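You operate a simulated robot arm through the tools that you are given. There is no shell and no other tool. Be economical: measure what you need, move in short steps, check, and stop when the job is done.

Carry out the task below with a simulated robot arm. There is one attempt and no reset: what you move stays moved.

TASK
Put one of the ring inserts from the top of the yellow platform on the grey square plate there.
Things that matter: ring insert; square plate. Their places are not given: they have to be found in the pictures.

It is judged by the outcome, as a careful person would: the job done as asked, and still so three seconds after it is handed in. It fails if anything else is knocked over, pushed out of place, dropped, spilled or broken.

THE ROBOT
A 6-joint arm with a two-finger parallel gripper, fixed in place. Base frame: the origin is at the foot of the arm, x ahead of it, y to its left, z up; the work surface is at about z = 76. Lengths are in cm, angles in rad, forces in N, time in s.
With the tool pointing down near the work surface it reaches from about 26 to 68 cm from the base axis. Its first joint turns from -1.152 to 1.152 rad. Payload 2.9 kg.
Tool frame: the origin (TCP) lies between the finger pads and is the grasp point; the fingertips stand 3 cm ahead of it; z points along the fingers, y is the line along which they close. The gripper opens to 11 cm. The fingers are 2 cm wide and 1 cm thick; the gripper's body (4.8 by 11.2 cm) begins 5.5 cm behind the TCP.
Orientation is that of the tool frame in the base frame, as a unit quaternion [w, x, y, z]. With the fingers straight down and closing along the base's y, the tool's x points along the base's -x, its y along +y and its z along -z.

THE INTERFACE
- The arm moves only by the tool drive_tool. Its argument "deltas" is text: rows parted by semicolons, each of 7 numbers parted by spaces: the shift along the tool's x, y, z in cm, then the turn, a rotation vector about the tool's x, y, z in rad, then the opening, from 0 (shut) to 1 (fully open). In form: dx dy dz wx wy wz jaw; .... A call has 1 to 12 rows; each row shifts and turns the commanded pose from where the row before left it, along the tool's axes as they then stand. A row lasts 0.2 s, in which the tool goes at most 5 cm and 0.15 rad; a call with a longer step from one row to the next is refused whole, and so is a gripper value outside its range. A pose out of reach is approached as far as the arm can. The call stops where the force on the tool passes 40 N (or 10 N more than at its start, if that is more) or the arm is blocked; 0.2 s more then pass. The fingers move at their own pace (about 10.8 cm/s each) and stop on an object; they squeeze with about 35 N. The grip force told is the motor's: it shows also when the fingers shut on nothing. Time passes only in rows, and 0.2 s behind the last, so rows that do not move let the fingers close. It gives the time, the measured TCP pose, the force on the tool (base axes), the opening and the grip force at its end, in the units of the frame above (readings bear some noise).
- Cameras (640 x 400 px; columns grow to the right, rows downward): "scene" is fixed at [8.46, 43.45, 139.87]; the picture's right is [-0.71, -0.70, 0.00], its down [-0.30, 0.31, -0.90] and it looks along [0.63, -0.64, -0.43] (base axes); focal length 371 px, centre (320, 200). "wrist" rides on the gripper at [-3.6, 0, -5.7] in the tool frame; the picture's right is [0.00, -1.00, 0.00], its down [0.97, 0.00, -0.24] and it looks along [0.24, 0.00, 0.97] (tool axes); focal length 218 px, centre (320, 200).
- snapshot(camera): a new picture of that camera. No time passes.
- probe_pixels(camera, pixels): for up to 12 pixels [column, row] of the newest picture of that camera ("zoom" is the newest enlarged one), the place [x, y, z] in the base frame of the surface seen there, good to about 0.2 cm. No time passes.
- close_up(camera, box): a new picture of the part [left, top, right, bottom] of that camera's present view, enlarged. No time passes.
- hand_in(): hands the job in; it is judged then, once.

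Work in short steps. Measure before you move; look again where a grasp or a placing could have gone wrong, and mend it. You have 60 turns and 14 pictures in all, the two below and enlarged ones among them. Open the gripper and draw the arm clear of the work before you hand the job in, unless the task says otherwise; then end with one line.

The tools are called after "Emit:" as a command line: name --argument value ..., lists and objects as JSON in quotes. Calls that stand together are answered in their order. drive_tool: Moves the arm, as the interface text tells. Its arguments: {"type":"object","properties":{"deltas":{"type":"string"}},"required":["deltas"]} The other tools are called the same way: snapshot (camera) takes a picture; probe_pixels (camera, pixels) gives the place of the surface under pixels of a picture; close_up (camera, box) takes an enlarged picture of a part of a camera's view; hand_in () hands the job in.

At the start:

```text
time: 0.0
tcp_pos: [50.37, -8.39, 106.05]
ee_rot: [0.0, 0.0, 1.0, 0.0]
wrist_force: [-0.3, 0.6, -0.5]
grip_width: 11.01
grasp_force: 0.2
```

scene: 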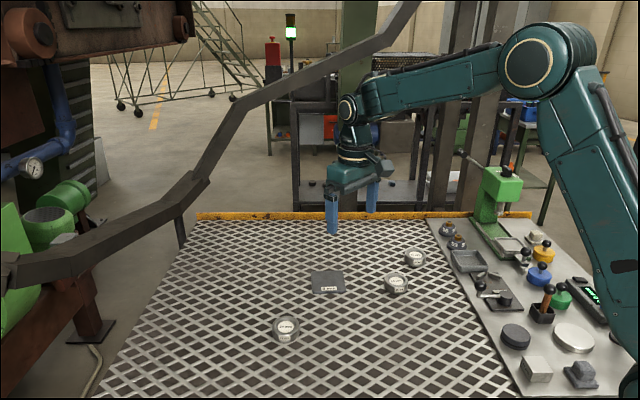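
wrist: 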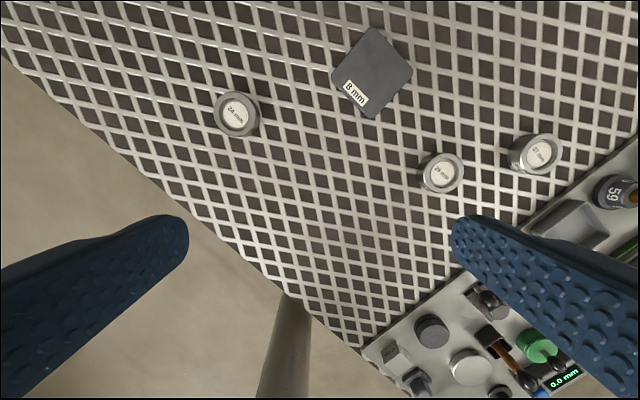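

The scene shows three ring inserts at about (286,328), (397,283) and (415,258), and the grey plate at (327,281). I'll enlarge that area and measure.

Emit:
close_up --camera "scene" --box '[240, 230, 440, 355]'

Emit:
probe_pixels --camera "wrist" --pixels '[[236, 113], [372, 75], [440, 173], [538, 154], [370, 29], [410, 72], [374, 117], [332, 70], [258, 135], [216, 95], [300, 130], [292, 124]]'

```text
3.20 times, centred on (340, 292) of scene
```

zoom: 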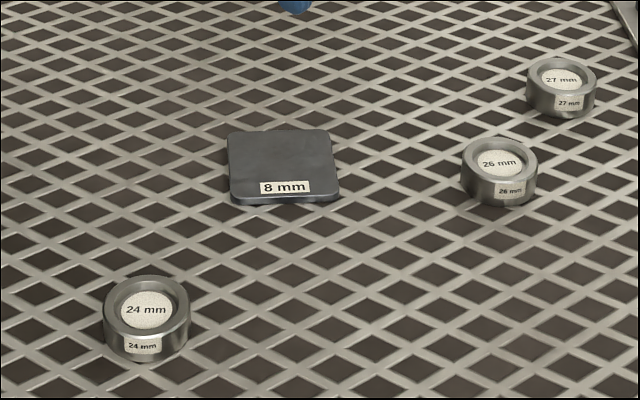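

```text
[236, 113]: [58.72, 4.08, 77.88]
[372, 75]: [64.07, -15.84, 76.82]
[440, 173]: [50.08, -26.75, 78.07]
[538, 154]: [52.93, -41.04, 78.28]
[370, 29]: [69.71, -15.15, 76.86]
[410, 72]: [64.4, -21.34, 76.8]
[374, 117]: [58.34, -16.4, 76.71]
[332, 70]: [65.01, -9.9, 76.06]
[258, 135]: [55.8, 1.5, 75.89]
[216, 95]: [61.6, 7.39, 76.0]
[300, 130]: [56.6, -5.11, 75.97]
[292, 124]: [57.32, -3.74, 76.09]
```

The plate centre is near (64,-15.8), about 8 cm across and turned about 45°, with its top at z≈76.8. I'll take the 24 mm ring, which stands alone, and measure its rim in the enlarged picture along with the ring's base.

Emit:
probe_pixels --camera "zoom" --pixels '[[146, 279], [108, 308], [184, 308], [146, 332], [146, 309], [146, 345], [146, 358], [285, 165], [232, 136], [326, 136], [336, 195], [234, 198]]'

Emit:
close_up --camera "wrist" --box '[200, 80, 280, 130]'

```text
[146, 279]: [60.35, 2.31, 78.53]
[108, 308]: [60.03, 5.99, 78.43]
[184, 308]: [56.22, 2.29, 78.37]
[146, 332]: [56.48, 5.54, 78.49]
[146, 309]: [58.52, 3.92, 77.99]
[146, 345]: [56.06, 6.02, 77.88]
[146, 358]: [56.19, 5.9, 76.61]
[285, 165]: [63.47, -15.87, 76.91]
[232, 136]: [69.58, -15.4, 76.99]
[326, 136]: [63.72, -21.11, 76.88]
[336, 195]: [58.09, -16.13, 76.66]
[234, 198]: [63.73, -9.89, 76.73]
```

```text
8.00 times, centred on (240, 105) of wrist
```

zoom: 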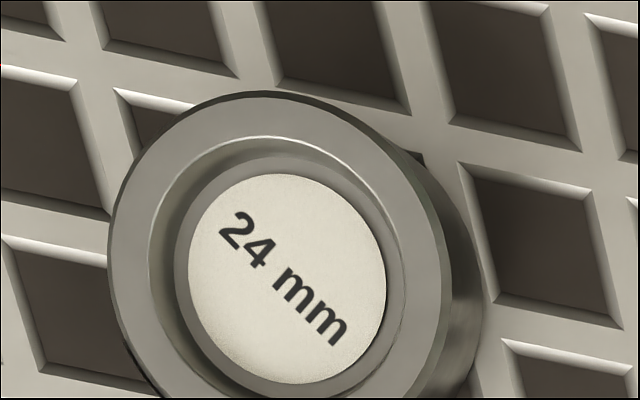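

The ring's centre is about (58.25,4.05), its outer diameter about 5.5 and its rim at z≈78.5. Before moving I'll check where the dark handrail is, and find free space around the arm's path.

Emit:
probe_pixels --camera "scene" --pixels '[[400, 20], [370, 52], [300, 88], [240, 118], [200, 185], [130, 222], [60, 255], [180, 230], [210, 217], [440, 216]]'

```text
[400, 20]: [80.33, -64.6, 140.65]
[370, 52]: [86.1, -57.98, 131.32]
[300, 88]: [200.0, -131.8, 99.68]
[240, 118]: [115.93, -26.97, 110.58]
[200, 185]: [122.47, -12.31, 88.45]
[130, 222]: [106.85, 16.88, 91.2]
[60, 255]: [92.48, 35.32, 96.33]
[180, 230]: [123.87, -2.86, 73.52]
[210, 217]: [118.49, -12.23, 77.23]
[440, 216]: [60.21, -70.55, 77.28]
```

The handrail lies well beyond x=80, clear of the work. I'll move above the 24 mm ring with the gripper open.

Emit:
drive_tool --deltas "-1.313 2.073 3.5 0 0 0 1; -1.313 2.073 3.5 0 0 0 1; -1.313 2.073 3.5 0 0 0 1; -1.313 2.073 3.5 0 0 0 1; -1.313 2.073 3.5 0 0 0 1; -1.313 2.073 3.5 0 0 0 1; 0 0 0 0 0 0 1"

Emit:
snapshot --camera "wrist"

```text
time: 1.6
tcp_pos: [58.37, 3.76, 85.33]
ee_rot: [-0.001, 0.0, 1.0, 0.0]
wrist_force: [-0.1, 0.8, 0.1]
grip_width: 10.97
grasp_force: 0.0
```

```text
9 pictures are left
```

wrist: 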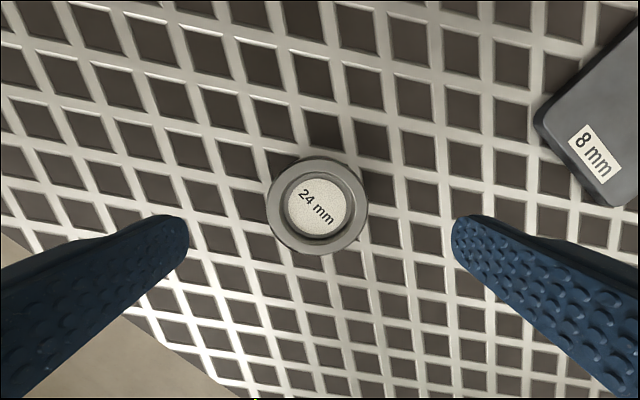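

The ring sits at (317,205) between the fingers. I'll probe its rim to refine the centre.

Emit:
probe_pixels --camera "wrist" --pixels '[[276, 203], [359, 203], [318, 164], [318, 246], [317, 205]]'

Emit:
drive_tool --deltas "0 0 0 0 0 0 1"

```text
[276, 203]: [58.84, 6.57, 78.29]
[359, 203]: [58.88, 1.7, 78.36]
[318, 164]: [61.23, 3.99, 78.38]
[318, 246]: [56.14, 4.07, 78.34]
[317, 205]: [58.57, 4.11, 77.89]
```

```text
time: 2.0
tcp_pos: [58.4, 3.64, 85.21]
ee_rot: [0.0, -0.001, 1.0, 0.0]
wrist_force: [-0.1, 0.0, -0.1]
grip_width: 10.98
grasp_force: 0.0
```

The centre is about (58.65,4.1), and the TCP reads (58.4,3.64). I'll correct that offset and descend to z≈79.6.

Emit:
drive_tool --deltas "-0.28 0.46 1 0 0 0 1; 0 0 1.5 0 0 0 1; 0 0 1.5 0 0 0 1; 0 0 1 0 0 0 1; 0 0 0.5 0 0 0 1; 0 0 0 0 0 0 1"

```text
time: 3.4
tcp_pos: [58.5, 4.51, 79.48]
ee_rot: [0.0, 0.001, 1.0, -0.001]
wrist_force: [1.0, 0.2, 0.1]
grip_width: 11.03
grasp_force: 0.0
```

At depth with no contact. Now I'll close the gripper.

Emit:
drive_tool --deltas "0 0 0 0 0 0 0.7; 0 0 0 0 0 0 0.55; 0 0 0 0 0 0 0.4; 0 0 0 0 0 0 0.3; 0 0 0 0 0 0 0.3; 0 0 0 0 0 0 0.3"

```text
time: 4.8
tcp_pos: [58.6, 4.55, 79.59]
ee_rot: [0.0, -0.001, 1.0, 0.0]
wrist_force: [0.3, -2.0, -0.1]
grip_width: 6.11
grasp_force: 35.3
```

Gripped at 6.1 cm with 35 N. I'll lift and check.

Emit:
drive_tool --deltas "0 0 -0.5 0 0 0 0.3; 0 0 -1.5 0 0 0 0.3; 0 0 -2 0 0 0 0.3; 0 0 -2 0 0 0 0.3; 0 0 0 0 0 0 0.3"

Emit:
snapshot --camera "wrist"

```text
time: 6.0
tcp_pos: [58.52, 4.35, 85.52]
ee_rot: [0.0, 0.0, 1.0, 0.001]
wrist_force: [-1.4, 0.3, -0.4]
grip_width: 3.29
grasp_force: 0.0
```

```text
8 pictures are left
```

wrist: 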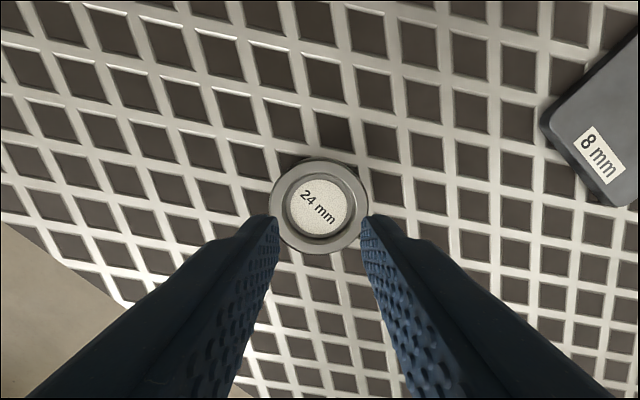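

The ring stayed on the grating: the jaw reads 3.29 and the ring is still seen at (319,205). I'll look closely for its shape and why it slipped.

Emit:
close_up --camera "scene" --box '[246, 290, 326, 340]'

Emit:
probe_pixels --camera "wrist" --pixels '[[273, 205], [364, 205], [318, 162], [318, 244], [318, 204], [290, 175], [346, 175], [290, 235], [346, 235]]'

```text
8.00 times, centred on (286, 315) of scene
```

zoom: 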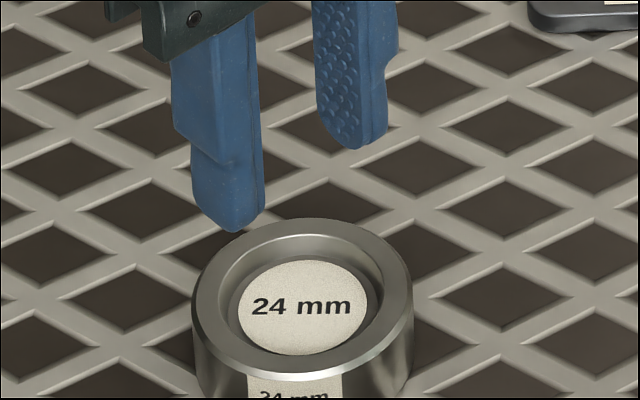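

```text
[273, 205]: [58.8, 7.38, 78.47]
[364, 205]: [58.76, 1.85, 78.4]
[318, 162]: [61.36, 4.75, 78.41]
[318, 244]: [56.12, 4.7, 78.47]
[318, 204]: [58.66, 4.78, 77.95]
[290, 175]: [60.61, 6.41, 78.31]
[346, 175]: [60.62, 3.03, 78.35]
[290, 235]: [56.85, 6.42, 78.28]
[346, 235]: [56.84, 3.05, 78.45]
```

The ring is upright, centred near (58.75,4.65), about 6 cm across with smooth sides. I'll re-open, descend about 0.3 cm deeper than before, close fully and wait.

Emit:
drive_tool --deltas "-0.15 0.1 0 0 0 0 1; 0 0 0 0 0 0 1; 0 0 0 0 0 0 1; 0 0 1.5 0 0 0 1; 0 0 1.5 0 0 0 1; 0 0 1.5 0 0 0 1; 0 0 1 0 0 0 1; 0 0 0.4 0 0 0 1; 0 0 0.3 0 0 0 1; 0 0 0 0 0 0 1"

```text
time: 8.2
tcp_pos: [58.58, 4.44, 79.34]
ee_rot: [0.001, 0.0, 1.0, 0.0]
wrist_force: [0.2, 0.6, 0.0]
grip_width: 11.01
grasp_force: 0.0
```

Emit:
drive_tool --deltas "0 0 0 0 0 0 0.7; 0 0 0 0 0 0 0.55; 0 0 0 0 0 0 0.4; 0 0 0 0 0 0 0.2; 0 0 0 0 0 0 0; 0 0 0 0 0 0 0; 0 0 0 0 0 0 0; 0 0 0 0 0 0 0"

Emit:
close_up --camera "scene" --box '[246, 290, 326, 340]'

```text
time: 10.0
tcp_pos: [58.51, 4.6, 79.28]
ee_rot: [0.0, 0.001, 1.0, 0.0]
wrist_force: [0.0, -1.3, 0.0]
grip_width: 6.09
grasp_force: 34.6
```

```text
8.00 times, centred on (286, 315) of scene
```

zoom: 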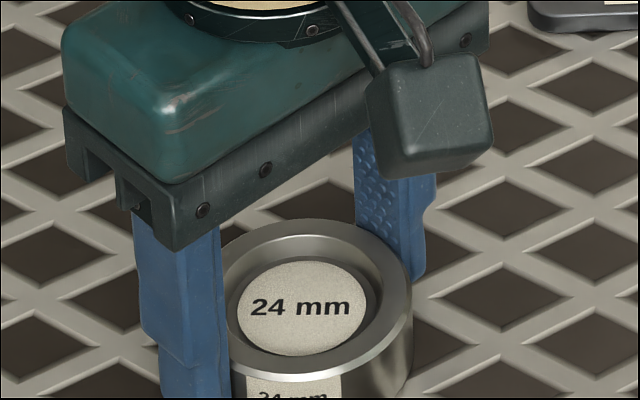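

The fingers are across the ring's middle with 35 N. I'll lift slowly by 0.6 cm first and read the force.

Emit:
drive_tool --deltas "0 0 -0.1 0 0 0 0; 0 0 -0.1 0 0 0 0; 0 0 -0.1 0 0 0 0; 0 0 -0.1 0 0 0 0; 0 0 -0.1 0 0 0 0; 0 0 -0.1 0 0 0 0; 0 0 0 0 0 0 0"

```text
time: 11.6
tcp_pos: [58.78, 4.64, 80.0]
ee_rot: [0.0, 0.0, 1.0, 0.0]
wrist_force: [-0.9, -0.2, -4.8]
grip_width: 6.09
grasp_force: 35.1
```

The tool now carries -4.8 N in z, so it is either lifting or dragging. I'll go on slowly by 1 cm.

Emit:
drive_tool --deltas "0 0 -0.1 0 0 0 0; 0 0 -0.15 0 0 0 0; 0 0 -0.15 0 0 0 0; 0 0 -0.15 0 0 0 0; 0 0 -0.15 0 0 0 0; 0 0 -0.15 0 0 0 0; 0 0 -0.15 0 0 0 0; 0 0 0 0 0 0 0"

Emit:
snapshot --camera "wrist"

```text
time: 13.4
tcp_pos: [58.66, 4.63, 80.96]
ee_rot: [0.0, 0.0, 1.0, 0.0]
wrist_force: [0.4, 0.7, -5.2]
grip_width: 6.07
grasp_force: 35.3
```

```text
5 pictures are left
```

wrist: 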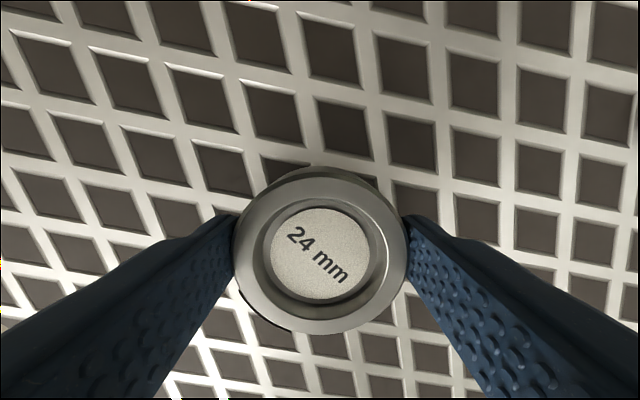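

I'll check the rim's height to see if it rises with the fingers.

Emit:
probe_pixels --camera "wrist" --pixels '[[320, 185], [250, 250], [395, 250], [320, 318], [320, 250]]'

```text
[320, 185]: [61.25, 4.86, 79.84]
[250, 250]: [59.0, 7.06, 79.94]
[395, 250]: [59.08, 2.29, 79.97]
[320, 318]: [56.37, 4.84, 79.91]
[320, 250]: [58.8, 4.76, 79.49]
```

The rim rose to 79.9, so the ring is held (about 0.5 kg). I'll keep it gentle, rising slightly and starting across towards the plate.

Emit:
drive_tool --deltas "0 0 -0.15 0 0 0 0; 0 0 -0.25 0 0 0 0; 0 0 -0.25 0 0 0 0; 0 0 -0.25 0 0 0 0; 0 0 -0.1 0 0 0 0; -0.05 -0.2 0 0 0 0 0; -0.1 -0.4 0 0 0 0 0; -0.15 -0.6 0 0 0 0 0; -0.2 -0.8 0 0 0 0 0; -0.2 -0.8 0 0 0 0 0; -0.2 -0.8 0 0 0 0 0; -0.2 -0.8 0 0 0 0 0"

```text
time: 16.0
tcp_pos: [59.86, 0.19, 81.97]
ee_rot: [0.0, 0.0, 1.0, 0.0]
wrist_force: [0.0, 0.2, -4.9]
grip_width: 6.1
grasp_force: 35.0
```

Still held at -4.9 N. Continuing across.

Emit:
drive_tool --deltas "-0.1 -0.4 0 0 0 0 0; -0.2 -0.7 0 0 0 0 0; -0.25 -1 0 0 0 0 0; -0.25 -1 0 0 0 0 0; -0.25 -1 0 0 0 0 0; -0.25 -1 0 0 0 0 0; -0.25 -1 0 0 0 0 0; -0.25 -1 0 0 0 0 0; -0.25 -1 0 0 0 0 0; -0.2 -0.7 0 0 0 0 0; -0.1 -0.4 0 0 0 0 0; 0 0 0 0 0 0 0"

```text
time: 18.6
tcp_pos: [62.14, -8.94, 82.03]
ee_rot: [0.0, 0.0, 1.0, 0.001]
wrist_force: [-0.8, -0.4, -4.5]
grip_width: 6.11
grasp_force: 35.3
```

Held still. The rest of the way is about 1.7 cm in x and -6.7 cm in y.

Emit:
drive_tool --deltas "-0.1 -0.4 0 0 0 0 0; -0.2 -0.7 0 0 0 0 0; -0.25 -1 0 0 0 0 0; -0.25 -1 0 0 0 0 0; -0.25 -1 0 0 0 0 0; -0.25 -1 0 0 0 0 0; -0.2 -0.8 0 0 0 0 0; -0.1 -0.5 0 0 0 0 0; -0.1 -0.3 0 0 0 0 0; 0 0 0 0 0 0 0"

Emit:
snapshot --camera "wrist"

```text
time: 20.8
tcp_pos: [63.82, -15.76, 81.88]
ee_rot: [0.0, 0.0, 1.0, 0.0]
wrist_force: [0.0, -0.6, -4.7]
grip_width: 6.11
grasp_force: 35.2
```

```text
4 pictures are left
```

wrist: 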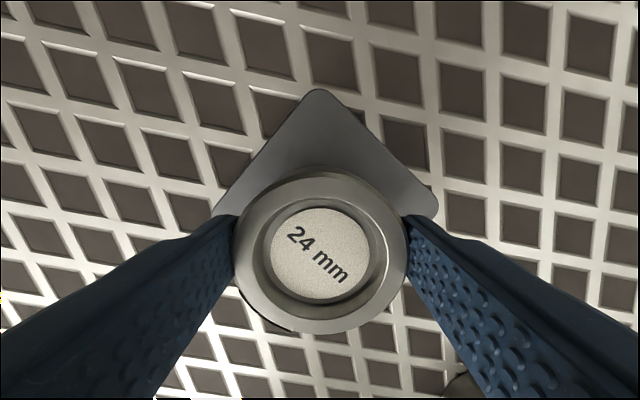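

The ring hangs over the plate: the plate's far corner is at (317,90) and its side corners near (214,212) and (438,210). I'll measure both.

Emit:
probe_pixels --camera "wrist" --pixels '[[317, 93], [219, 208], [433, 206], [320, 185], [320, 318], [250, 250], [395, 250]]'

```text
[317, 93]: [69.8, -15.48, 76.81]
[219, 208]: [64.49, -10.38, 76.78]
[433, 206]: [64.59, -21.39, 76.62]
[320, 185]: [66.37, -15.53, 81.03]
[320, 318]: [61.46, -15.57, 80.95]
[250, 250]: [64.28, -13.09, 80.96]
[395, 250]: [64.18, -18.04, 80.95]
```

The ring's centre (63.95,-15.55) is within 0.3 cm of the plate's (64.1,-15.7). I'll nudge and lower about 1.4 cm gently.

Emit:
drive_tool --deltas "-0.1 -0.1 0 0 0 0 0; 0 0 0.15 0 0 0 0; 0 0 0.25 0 0 0 0; 0 0 0.25 0 0 0 0; 0 0 0.25 0 0 0 0; 0 0 0.2 0 0 0 0; 0 0 0.15 0 0 0 0; 0 0 0.15 0 0 0 0; 0 0 0 0 0 0 0"

```text
time: 22.8
tcp_pos: [63.68, -15.91, 80.47]
ee_rot: [-0.001, 0.0, 1.0, 0.0]
wrist_force: [0.2, -0.5, -4.9]
grip_width: 6.11
grasp_force: 35.2
```

The weight is still fully on the tool. I'll lower in small steps until contact.

Emit:
drive_tool --deltas "0 0 0.08 0 0 0 0; 0 0 0.08 0 0 0 0; 0 0 0 0 0 0 0"

```text
time: 23.6
tcp_pos: [63.79, -15.91, 80.38]
ee_rot: [0.0, 0.0, 1.0, 0.0]
wrist_force: [-0.7, 0.1, -4.6]
grip_width: 6.08
grasp_force: 34.9
```

Emit:
drive_tool --deltas "0 0 0.08 0 0 0 0; 0 0 0.06 0 0 0 0; 0 0 0 0 0 0 0"

```text
time: 24.4
tcp_pos: [63.97, -15.85, 80.31]
ee_rot: [0.0, 0.0, 1.0, 0.0]
wrist_force: [0.5, -0.3, -5.1]
grip_width: 6.09
grasp_force: 35.2
```

Emit:
drive_tool --deltas "0 0 0.06 0 0 0 0; 0 0 0.06 0 0 0 0; 0 0 0 0 0 0 0"

```text
time: 25.2
tcp_pos: [63.83, -15.8, 80.32]
ee_rot: [0.0, 0.0, 1.0, 0.001]
wrist_force: [0.4, -0.5, -5.0]
grip_width: 6.09
grasp_force: 35.4
```

Emit:
drive_tool --deltas "0 0 0.06 0 0 0 0; 0 0 0.06 0 0 0 0; 0 0 0 0 0 0 0"

```text
time: 26.0
tcp_pos: [63.91, -15.75, 80.23]
ee_rot: [0.001, 0.0, 1.0, 0.0]
wrist_force: [-3.2, 1.4, 7.3]
grip_width: 6.1
grasp_force: 34.9
```

Contact: the force went from -5 N to +7.3 N, so the ring sits on the plate. I'll open gently.

Emit:
drive_tool --deltas "0 0 -0.03 0 0 0 0; 0 0 0 0 0 0 0.5; 0 0 0 0 0 0 0.6; 0 0 0 0 0 0 0.75; 0 0 0 0 0 0 0.95; 0 0 0 0 0 0 1; 0 0 0 0 0 0 1"

```text
time: 27.6
tcp_pos: [63.75, -15.85, 80.04]
ee_rot: [0.0, -0.001, 1.0, 0.001]
wrist_force: [0.2, 0.0, -0.4]
grip_width: 11.02
grasp_force: 0.0
```

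Released, with the fingers fully open. I'll draw straight up and then back.

Emit:
drive_tool --deltas "0 0 -0.5 0 0 0 1; 0 0 -1.5 0 0 0 1; 0 0 -2.5 0 0 0 1; 0 0 -3 0 0 0 1; 0 0 -3 0 0 0 1; 0 0 -3 0 0 0 1; 1.5 0 -2.5 0 0 0 1; 2 0 -2 0 0 0 1; 2 0 -2 0 0 0 1; 0 0 0 0 0 0 1"

Emit:
close_up --camera "scene" --box '[240, 230, 440, 355]'

Emit:
snapshot --camera "wrist"

```text
time: 29.8
tcp_pos: [58.38, -15.87, 100.18]
ee_rot: [0.001, 0.0, 1.0, -0.001]
wrist_force: [0.3, 0.0, -0.1]
grip_width: 11.0
grasp_force: 0.1
```

```text
3.20 times, centred on (340, 292) of scene
```

zoom: 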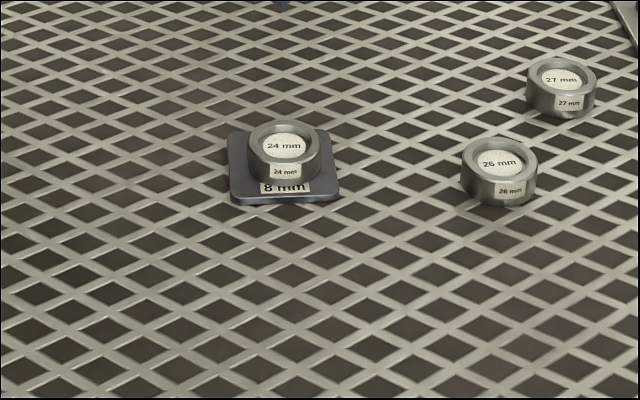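

```text
2 pictures are left
```

wrist: 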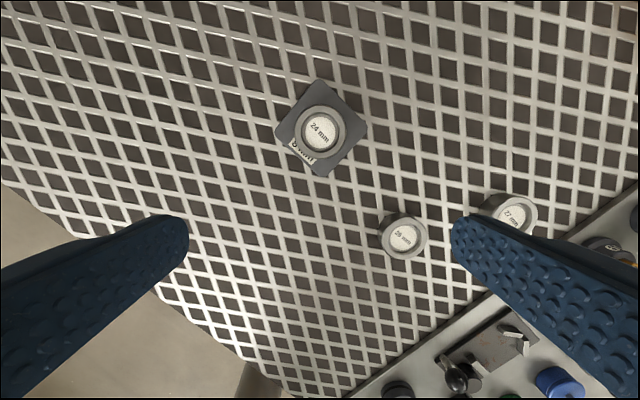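

The ring sits flat and centred on the plate, the other pieces are where they were, and the arm is clear. Handing in.

Emit:
hand_in

```text
The job is handed in.
```

The 24 mm ring insert is resting flat and centred on the grey square plate, and nothing else moved. My first lift slipped and shifted the ring about half a centimetre; the second, slower lift held.
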